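You operate a simulated robot arm through the tools that you are given. There is no shell and no other tool. Be economical: measure what you need, move in short steps, check, and stop when the job is done.

You are at the controls of a simulated robot arm. One attempt, no reset.

TASK
Fetch the tack cloth and set it on the short board.

It is judged by the outcome, as a careful person would: the job done as asked, and still so three seconds after it is handed in. It fails if anything else is knocked over, pushed out of place, dropped, spilled or broken. Flat cloth is picked up by pressing the open fingertips on it (5 to 10 N) and closing them slowly along it; thin cloth reads only 2 to 8 mm in the jaws.

THE ROBOT
A 7-joint arm with a two-finger parallel gripper, fixed in place. Base frame: the origin is at the foot of the arm, x ahead of it, y to its left, z up; the work surface is at about z = 0. Units: mm, degrees, N and s.
With the tool pointing down near the work surface it reaches from about 240 to 620 mm from the base axis. Its first joint turns from -66.0 to 66.0 degrees. Payload 2.6 kg.
The TCP is the grasp point between the finger pads, 30 mm short of the fingertips. In the tool frame z runs along the fingers and y along their closing line. Largest opening 94 mm; finger width 28, thickness 10; the body of the gripper, 50 by 96 mm, starts 55 mm behind the TCP.
Orientation is told as [roll, pitch, yaw] about the base's x, y, z axes, in that order, counted from this pose: with the fingers straight down and closing along the base's y, the tool's x points along the base's -x, its y along +y and its z along -z.

THE INTERFACE
- The arm moves only by the tool move_arm. Its argument "commands" is a list of rows, each a list of 4 numbers: the shift along the tool's x, y, z in cm, then the turn about the tool's z in degrees. In form: [[dx, dy, dz, spin], ...]. A call has 1 to 8 rows; each row shifts and turns the commanded pose from where the row before left it, along the tool's axes as they then stand. "fingers" is the opening in per cent of the stroke, from 0 (shut) to 100 (fully open), set as the call begins (left out, the last holds). Each row takes 0.2 s and may step no farther than 50 mm and 8.6 degrees from the row before; otherwise, or with a gripper value out of range, the whole call is refused. A pose out of reach is approached as far as the arm can. The call stops where the force on the tool passes 40 N (or 10 N more than at its start, if that is more) or the arm is blocked; 0.2 s more then pass. The fingers move at their own pace (about 72 mm/s each) and stop on an object; they squeeze with about 27 N. The grip force told is the motor's: it shows also when the fingers shut on nothing. Time passes only in rows, and 0.2 s behind the last, so rows that do not move let the fingers close. The reply holds the time, the measured pose of the TCP, the force on the tool along the base axes, the opening and the grip force, in the units named above and with some noise.
- Cameras (640 x 400 px; columns grow to the right, rows downward): "scene" is fixed at [35.3, 445.7, 543.6]; the picture's right is [-0.69, -0.72, 0.00], its down [-0.53, 0.51, -0.68] and it looks along [0.49, -0.47, -0.74] (base axes); focal length 271 px, centre (320, 200). "wrist" rides on the gripper at [76, 14, -102] in the tool frame; the picture's right is [-0.18, 0.98, 0.00], its down [-0.75, -0.14, -0.64] and it looks along [-0.63, -0.12, 0.77] (tool axes); focal length 243 px, centre (320, 200). There is no depth. A picture from a camera that has moved, and an enlarged one, comes with that camera's place and axes in the base frame and with its lens.
- snapshot(camera): a new picture of that camera. The clock stands still meanwhile.
- close_up(camera, box): a new picture of the part [left, top, right, bottom] of that camera's present view, enlarged. The clock stands still meanwhile.
- finish_job(): hands the job in; it is judged then, once.

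Go step by step. Nothing tells you positions but the pictures and the camera data: compare them with the known pose of the tool, close in by small moves and look again before you grip or let go. The budget is 90 turns and 42 pictures, counting those below and the enlarged ones. Unless the task says otherwise, let go and move clear before handing in, and close with one line.

The tools are called after ">>>" as name(argument=value, ...) on one line, values as JSON. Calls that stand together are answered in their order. move_arm: Moves the arm, as the interface text tells. Its arguments: {"type":"object","properties":{"commands":{"type":"array"},"fingers":{"type":"number"}},"required":["commands"]} The other tools are called the same way: snapshot (camera) takes a picture; close_up (camera, box) takes an enlarged picture of a part of a camera's view; finish_job () hands the job in.

At the start:

```text
time: 0.0
tcp_pos: [488.2, -66.0, 214.8]
tool_rot: [-0.1, 0.0, -0.1]
wrist_force: [0.2, 0.3, -0.7]
width: 93.9
grasp_force: 0.1
```

scene: 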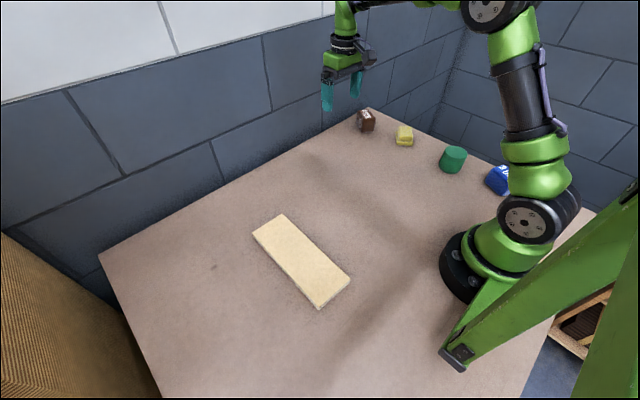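
wrist: 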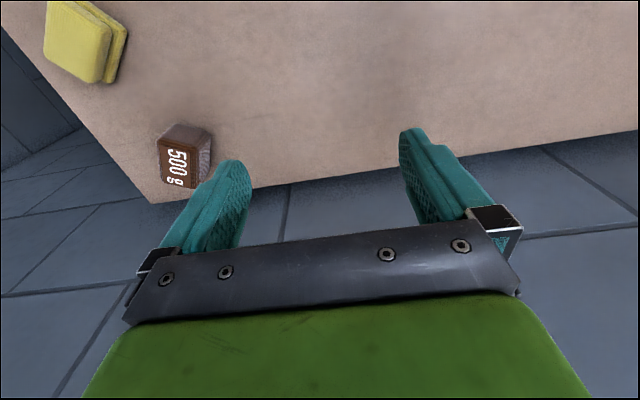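

I see a pale board at about (280, 270) and a yellow folded thing at about (400, -306), which is likely the cloth. There is also a 500 g weight, a green cylinder and a blue item, so I'll look closer first.

>>> close_up(camera="scene", box=[340, 95, 530, 214])

>>> close_up(camera="scene", box=[220, 190, 380, 320])

```text
3.36 times, centred on (435, 154) of scene
camera zoom: at [35.3, 445.7, 543.6], right [-0.69, -0.72, 0.0], down [-0.53, 0.51, -0.68], along [0.49, -0.47, -0.74], focal length 910 px, centre (-67, 353)
```

zoom: 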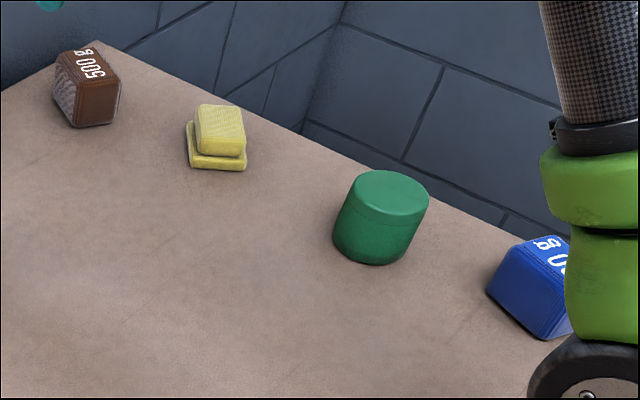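

```text
3.08 times, centred on (300, 255) of scene
camera zoom: at [35.3, 445.7, 543.6], right [-0.69, -0.72, 0.0], down [-0.53, 0.51, -0.68], along [0.49, -0.47, -0.74], focal length 833 px, centre (382, 31)
```

zoom: 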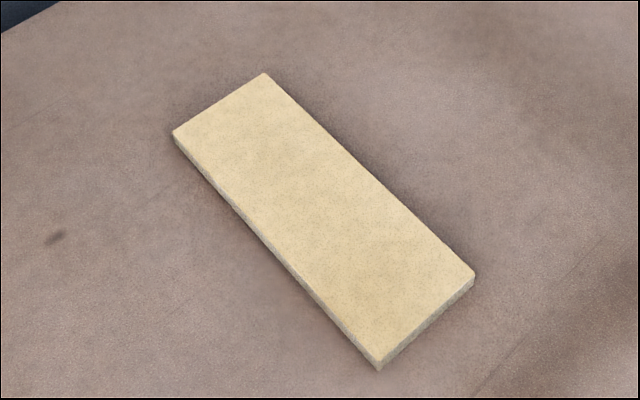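

The yellow folded cloth is about 52 by 60 mm, turned roughly 45°, near (400, -297). I'll move above it at the present height, turn the tool to match, and look.

>>> move_arm(commands=[[1.76, -4.6, 0, 0], [1.76, -4.6, 0, 0], [1.76, -4.6, 0, 0], [1.76, -4.6, 0, 0], [1.76, -4.6, 0, 0], [0, 0, 0, 0]], fingers=100)

>>> move_arm(commands=[[0, 0, 0, 8.2], [0, 0, 0, 8.2], [0, 0, 0, 8.2], [0, 0, 0, 8.2], [0, 0, 0, 8.2], [0, 0, 0, 8], [0, 0, 0, 0]])

>>> snapshot(camera="wrist")

```text
time: 1.4
tcp_pos: [398.4, -293.8, 214.5]
tool_rot: [-0.1, 0.1, 0.0]
wrist_force: [-0.3, 0.4, -0.2]
width: 94.2
grasp_force: 0.0
```

```text
time: 3.0
tcp_pos: [400.0, -295.3, 214.2]
tool_rot: [0.1, 0.0, -49.0]
wrist_force: [0.3, 0.4, 0.3]
width: 94.1
grasp_force: 0.1
```

```text
37 pictures are left
camera wrist: at [361.3, -226.9, 317.3], right [0.86, 0.5, 0.0], down [0.39, -0.66, 0.64], along [0.32, -0.55, -0.77], focal length 243 px, centre (320, 200)
```

wrist: 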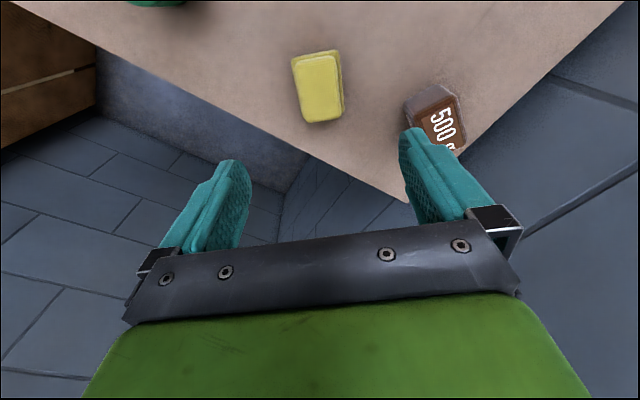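

The cloth sits under the TCP, and the weight is about 100 mm off along the closing line, clear of the fingers. I'll enlarge to fix the cloth's outline.

>>> close_up(camera="wrist", box=[240, 30, 400, 130])

```text
4.00 times, centred on (320, 80) of wrist
camera zoom: at [361.3, -226.9, 317.3], right [0.86, 0.5, 0.0], down [0.39, -0.66, 0.64], along [0.32, -0.55, -0.77], focal length 970 px, centre (320, 680)
```

zoom: 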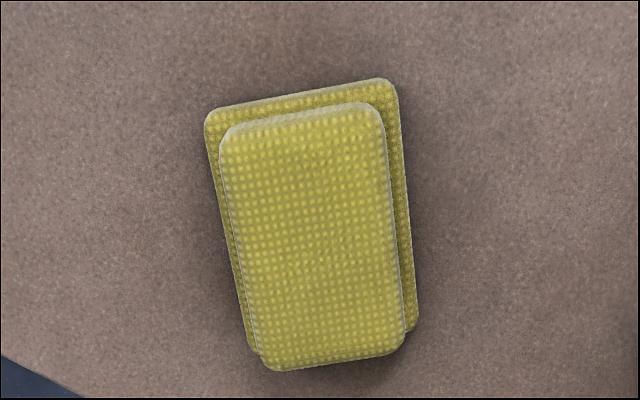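

The cloth's center is (401, -298), about 54 mm across the closing line. I'll descend with small corrections to about 6 mm fingertip clearance.

>>> move_arm(commands=[[-0.23, -0.1, 4, 1.2], [0, 0, 4, 0], [0, 0, 4, 0], [0, 0, 3, 0], [0, 0, 1.7, 0], [0, 0, 1.1, 0], [0, 0, 0, 0]])

>>> snapshot(camera="wrist")

>>> close_up(camera="scene", box=[340, 75, 500, 175])

```text
time: 4.6
tcp_pos: [400.0, -297.5, 36.7]
tool_rot: [0.0, 0.0, -50.1]
wrist_force: [-0.2, -0.1, -0.2]
width: 94.0
grasp_force: 0.0
```

```text
35 pictures are left
camera wrist: at [363.2, -228.6, 139.3], right [0.87, 0.49, 0.0], down [0.37, -0.67, 0.64], along [0.31, -0.56, -0.77], focal length 243 px, centre (320, 200)
```

wrist: 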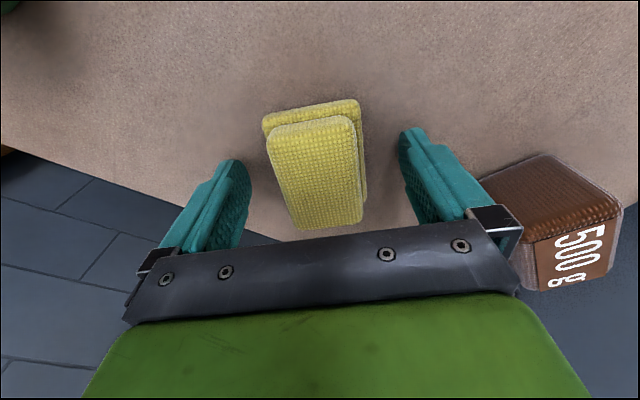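

```text
4.00 times, centred on (420, 125) of scene
camera zoom: at [35.3, 445.7, 543.6], right [-0.69, -0.72, 0.0], down [-0.53, 0.51, -0.68], along [0.49, -0.47, -0.74], focal length 1083 px, centre (-80, 500)
```

zoom: 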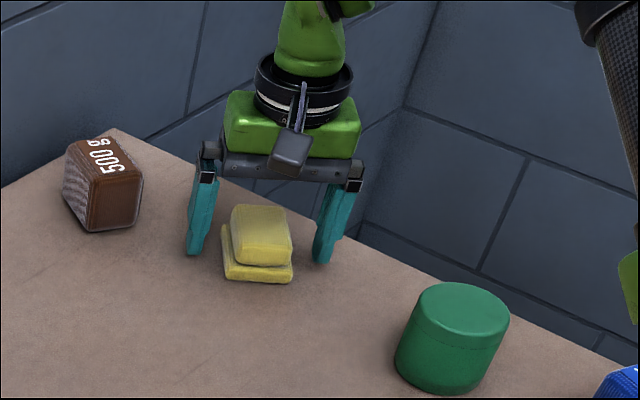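

The cloth is centered between the fingers and nothing else is near them. I'll close.

>>> move_arm(commands=[[0, 0, 0, 0], [0, 0, 0, 0], [0, 0, 0, 0], [0, 0, 0, 0]], fingers=20)

>>> snapshot(camera="wrist")

```text
time: 5.6
tcp_pos: [399.4, -297.5, 37.6]
tool_rot: [0.0, 0.0, -50.2]
wrist_force: [-0.6, -0.2, 0.1]
width: 53.8
grasp_force: 27.6
```

```text
33 pictures are left
camera wrist: at [363.3, -228.7, 139.7], right [0.87, 0.49, 0.0], down [0.37, -0.67, 0.64], along [0.31, -0.56, -0.77], focal length 243 px, centre (320, 200)
```

wrist: 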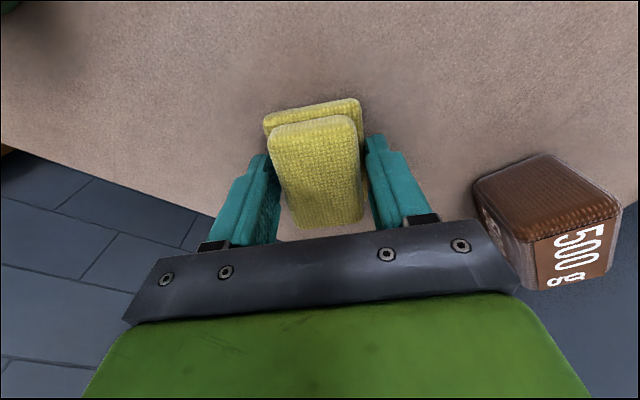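

It grips 53.8 mm at 27 N, on the lower fold. I'll lift a little and check that both layers come up as one.

>>> move_arm(commands=[[0, 0, -0.5, 0], [0, 0, -1, 0], [0, 0, -1.5, 0], [0, 0, -2, 0], [0, 0, 0, 0]])

>>> snapshot(camera="wrist")

>>> close_up(camera="scene", box=[340, 55, 500, 155])

```text
time: 6.8
tcp_pos: [401.1, -297.8, 86.5]
tool_rot: [0.0, 0.0, -50.2]
wrist_force: [0.2, -0.1, -1.2]
width: 54.0
grasp_force: 27.2
```

```text
32 pictures are left
camera wrist: at [363.5, -228.3, 189.3], right [0.87, 0.49, 0.0], down [0.37, -0.67, 0.64], along [0.31, -0.56, -0.77], focal length 243 px, centre (320, 200)
```

wrist: 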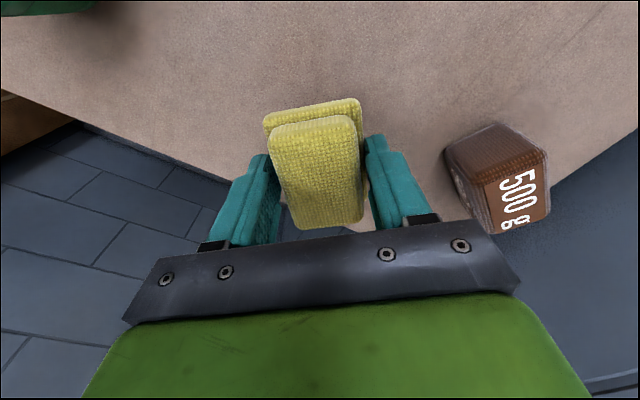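

```text
4.00 times, centred on (420, 105) of scene
camera zoom: at [35.3, 445.7, 543.6], right [-0.69, -0.72, 0.0], down [-0.53, 0.51, -0.68], along [0.49, -0.47, -0.74], focal length 1083 px, centre (-80, 580)
```

zoom: 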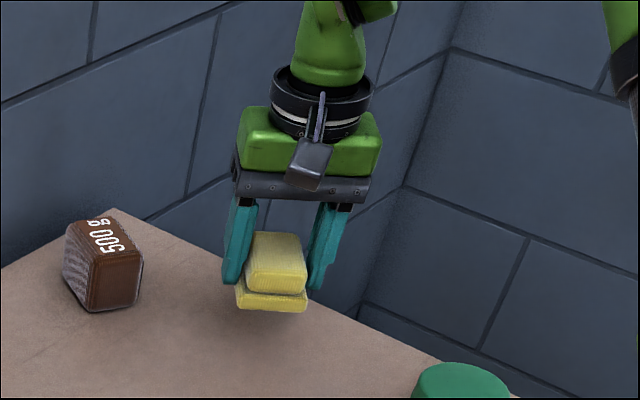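

Both layers came up together as one folded cloth. The board's top runs from about (181, 220) to (420, 299), center (301, 260), long side nearly along x, so I'll raise, turn to yaw about -2°, and cross over.

>>> move_arm(commands=[[0, 0, -2, 0], [0, 0, -2.5, -8], [0, 0, -2.5, -8], [0, 0, 0, -8], [0, 0, 0, -8], [0, 0, 0, -8], [0, 0, 0, -8], [0, 0, 0, 0]])

>>> move_arm(commands=[[0.44, 2, 0, 0], [0.87, 4, 0, 0], [0.87, 4, 0, 0], [0.87, 4, 0, 0], [0.87, 4, 0, 0], [0.87, 4, 0, 0], [0.87, 4, 0, 0], [0.44, 2, 0, 0]])

```text
time: 8.6
tcp_pos: [400.7, -297.9, 156.2]
tool_rot: [0.0, 0.1, -2.1]
wrist_force: [-0.2, -1.1, 0.0]
width: 54.1
grasp_force: 27.0
```

```text
time: 10.4
tcp_pos: [349.9, -15.3, 156.6]
tool_rot: [0.0, 0.1, -2.3]
wrist_force: [-0.3, -0.8, -0.3]
width: 53.9
grasp_force: 26.9
```

The cloth is still held firmly and halfway across. I'll continue to above the board and look.

>>> move_arm(commands=[[0.44, 2, 0, 0], [0.87, 4, 0, 0], [0.87, 4, 0, 0], [0.87, 4, 0, 0], [0.87, 4, 0, 0], [0.87, 4, 0, 0], [0.87, 4, 0, 0], [0.3, 1.5, 0, 0]])

>>> snapshot(camera="wrist")

>>> snapshot(camera="scene")

```text
time: 12.2
tcp_pos: [300.2, 261.6, 155.7]
tool_rot: [0.0, 0.0, -2.2]
wrist_force: [0.3, -0.1, -0.4]
width: 54.1
grasp_force: 27.0
```

```text
30 pictures are left
camera wrist: at [225.3, 280.4, 259.1], right [0.22, 0.98, 0.0], down [0.75, -0.17, 0.64], along [0.63, -0.14, -0.77], focal length 243 px, centre (320, 200)
```

wrist: 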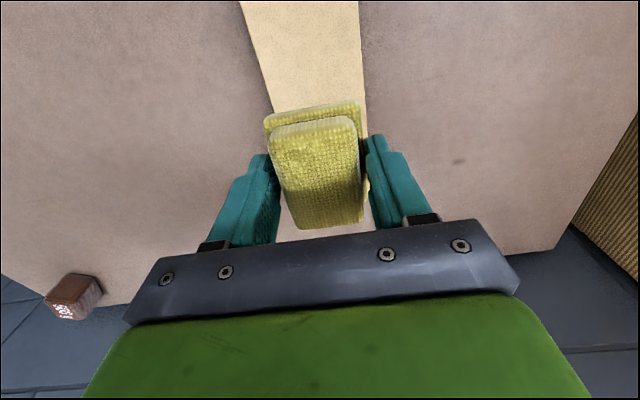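

```text
29 pictures are left
```

scene: 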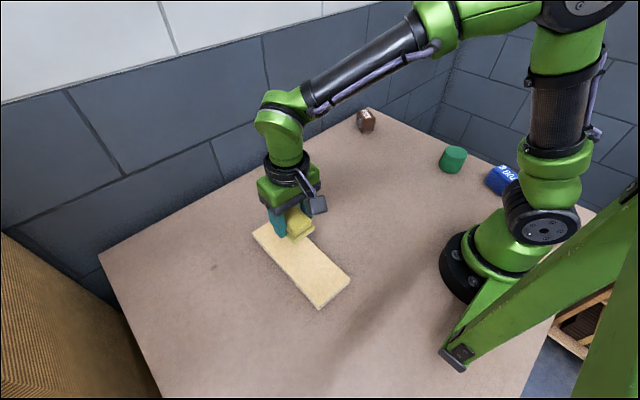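

I'm centered over the board, whose middle is about y = 261. I'll descend to just above it.

>>> move_arm(commands=[[0, 0, 3, 0], [0, 0, 3, 0], [0, 0, 2, 0], [0, 0, 1, 0], [0, 0, 0, 0]])

>>> close_up(camera="scene", box=[220, 180, 380, 280])

>>> snapshot(camera="wrist")

```text
time: 13.4
tcp_pos: [302.0, 262.5, 65.7]
tool_rot: [0.0, 0.0, -2.2]
wrist_force: [-0.1, -0.4, 0.0]
width: 53.9
grasp_force: 27.0
```

```text
4.00 times, centred on (300, 230) of scene
camera zoom: at [35.3, 445.7, 543.6], right [-0.69, -0.72, 0.0], down [-0.53, 0.51, -0.68], along [0.49, -0.47, -0.74], focal length 1083 px, centre (400, 80)
```

zoom: 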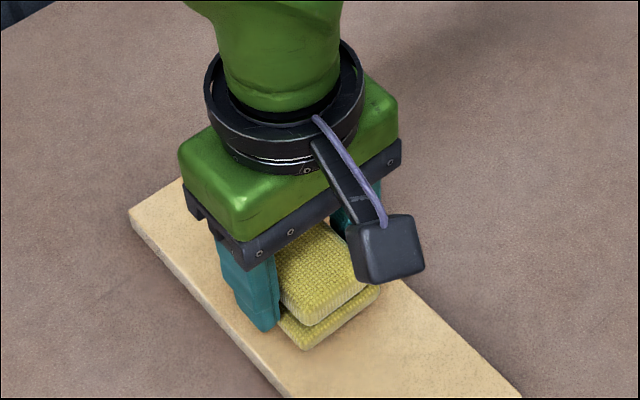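

```text
27 pictures are left
camera wrist: at [226.2, 280.5, 169.3], right [0.22, 0.98, 0.0], down [0.75, -0.17, 0.64], along [0.63, -0.14, -0.77], focal length 243 px, centre (320, 200)
```

wrist: 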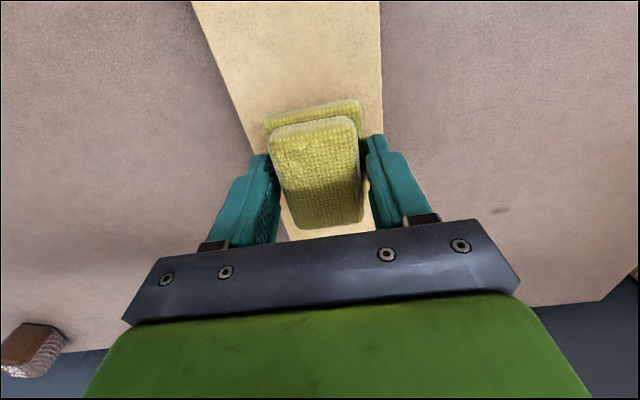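

The cloth hangs centered just over the board. I'll lower in small steps until I feel contact.

>>> move_arm(commands=[[0, 0, 0.4, 0], [0, 0, 0.3, 0], [0, 0, 0.2, 0], [0, 0, 0, 0]])

```text
time: 14.4
tcp_pos: [300.7, 262.3, 56.9]
tool_rot: [0.0, 0.0, -2.3]
wrist_force: [-0.8, 0.5, 0.8]
width: 53.7
grasp_force: 27.0
```

>>> move_arm(commands=[[0, 0, 0.2, 0], [0, 0, 0, 0]])

>>> move_arm(commands=[[0, 0, 0.15, 0], [0, 0, 0, 0]])

```text
time: 15.0
tcp_pos: [301.8, 261.9, 55.4]
tool_rot: [0.0, 0.0, -2.2]
wrist_force: [0.3, -0.6, -0.3]
width: 54.0
grasp_force: 26.8
```

```text
time: 15.6
tcp_pos: [302.2, 260.7, 55.0]
tool_rot: [0.1, -0.1, -2.3]
wrist_force: [-5.1, -4.8, 19.9]
width: 53.8
grasp_force: 27.1
```

Contact reads 20 N up at z = 55, so the cloth is on the board. I'll ease off 1 mm, then open.

>>> move_arm(commands=[[0, 0, -0.1, 0], [0, 0, 0, 0]])

>>> move_arm(commands=[[0, 0, 0, 0], [0, 0, 0, 0], [0, 0, 0, 0]], fingers=90)

>>> snapshot(camera="wrist")

```text
time: 16.2
tcp_pos: [302.2, 262.1, 53.9]
tool_rot: [0.0, -0.1, -2.2]
wrist_force: [1.3, 1.7, 5.9]
width: 53.6
grasp_force: 26.3
```

```text
time: 17.0
tcp_pos: [302.1, 262.2, 55.0]
tool_rot: [0.0, -0.1, -2.3]
wrist_force: [-0.5, -0.5, -0.3]
width: 84.8
grasp_force: 0.0
```

```text
26 pictures are left
camera wrist: at [226.3, 280.1, 157.5], right [0.22, 0.98, 0.0], down [0.75, -0.17, 0.64], along [0.63, -0.14, -0.77], focal length 243 px, centre (320, 200)
```

wrist: 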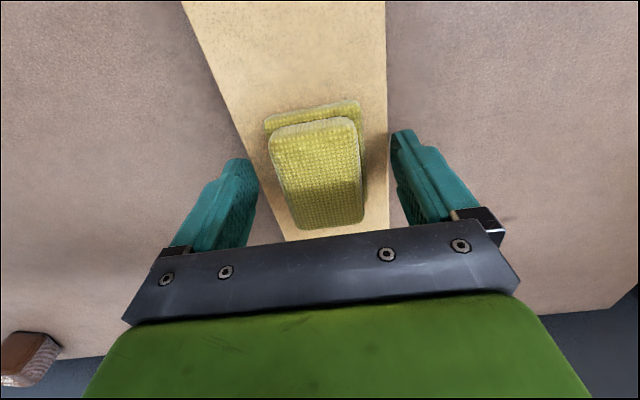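

The cloth is released and resting on the board. I'll rise straight up and check.

>>> move_arm(commands=[[0, 0, -1, 0], [0, 0, -2, 0], [0, 0, -4, 0], [0, 0, -4, 0], [0, 0, -4, 0], [0, 0, 0, 0]])

>>> snapshot(camera="scene")

>>> snapshot(camera="wrist")

```text
time: 18.4
tcp_pos: [301.4, 262.1, 205.1]
tool_rot: [0.0, 0.0, -2.2]
wrist_force: [0.4, 0.8, 0.2]
width: 84.6
grasp_force: 0.0
```

```text
25 pictures are left
```

scene: 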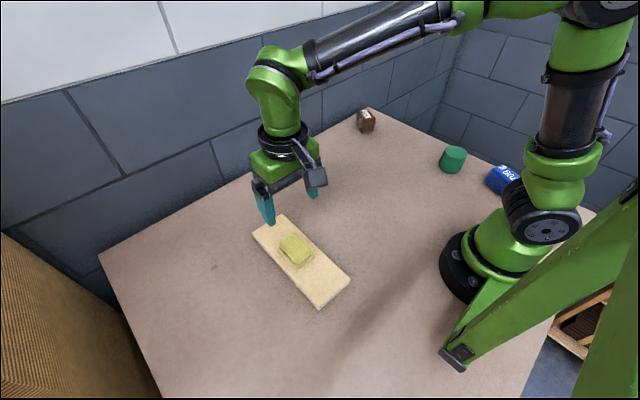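

```text
24 pictures are left
camera wrist: at [226.2, 280.3, 308.3], right [0.22, 0.98, 0.0], down [0.75, -0.17, 0.64], along [0.63, -0.14, -0.77], focal length 243 px, centre (320, 200)
```

wrist: 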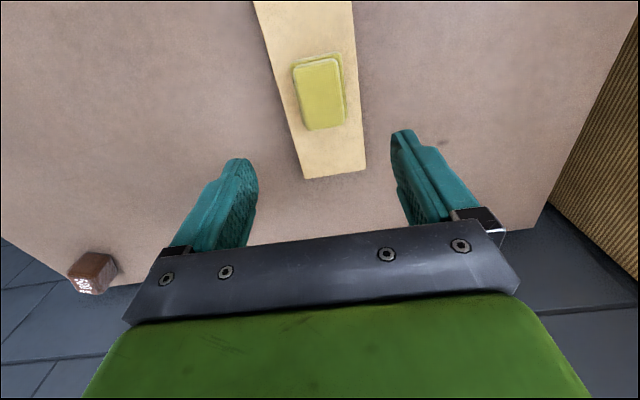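

The cloth lies centered on the board, the arm is clear, and everything else is where it was. I'm handing in now.

>>> finish_job()

```text
The job is handed in.
```

The tack cloth is on the short board, folded as I found it and near the middle. The gripper is open and clear, and nothing else looked moved in the last pictures.
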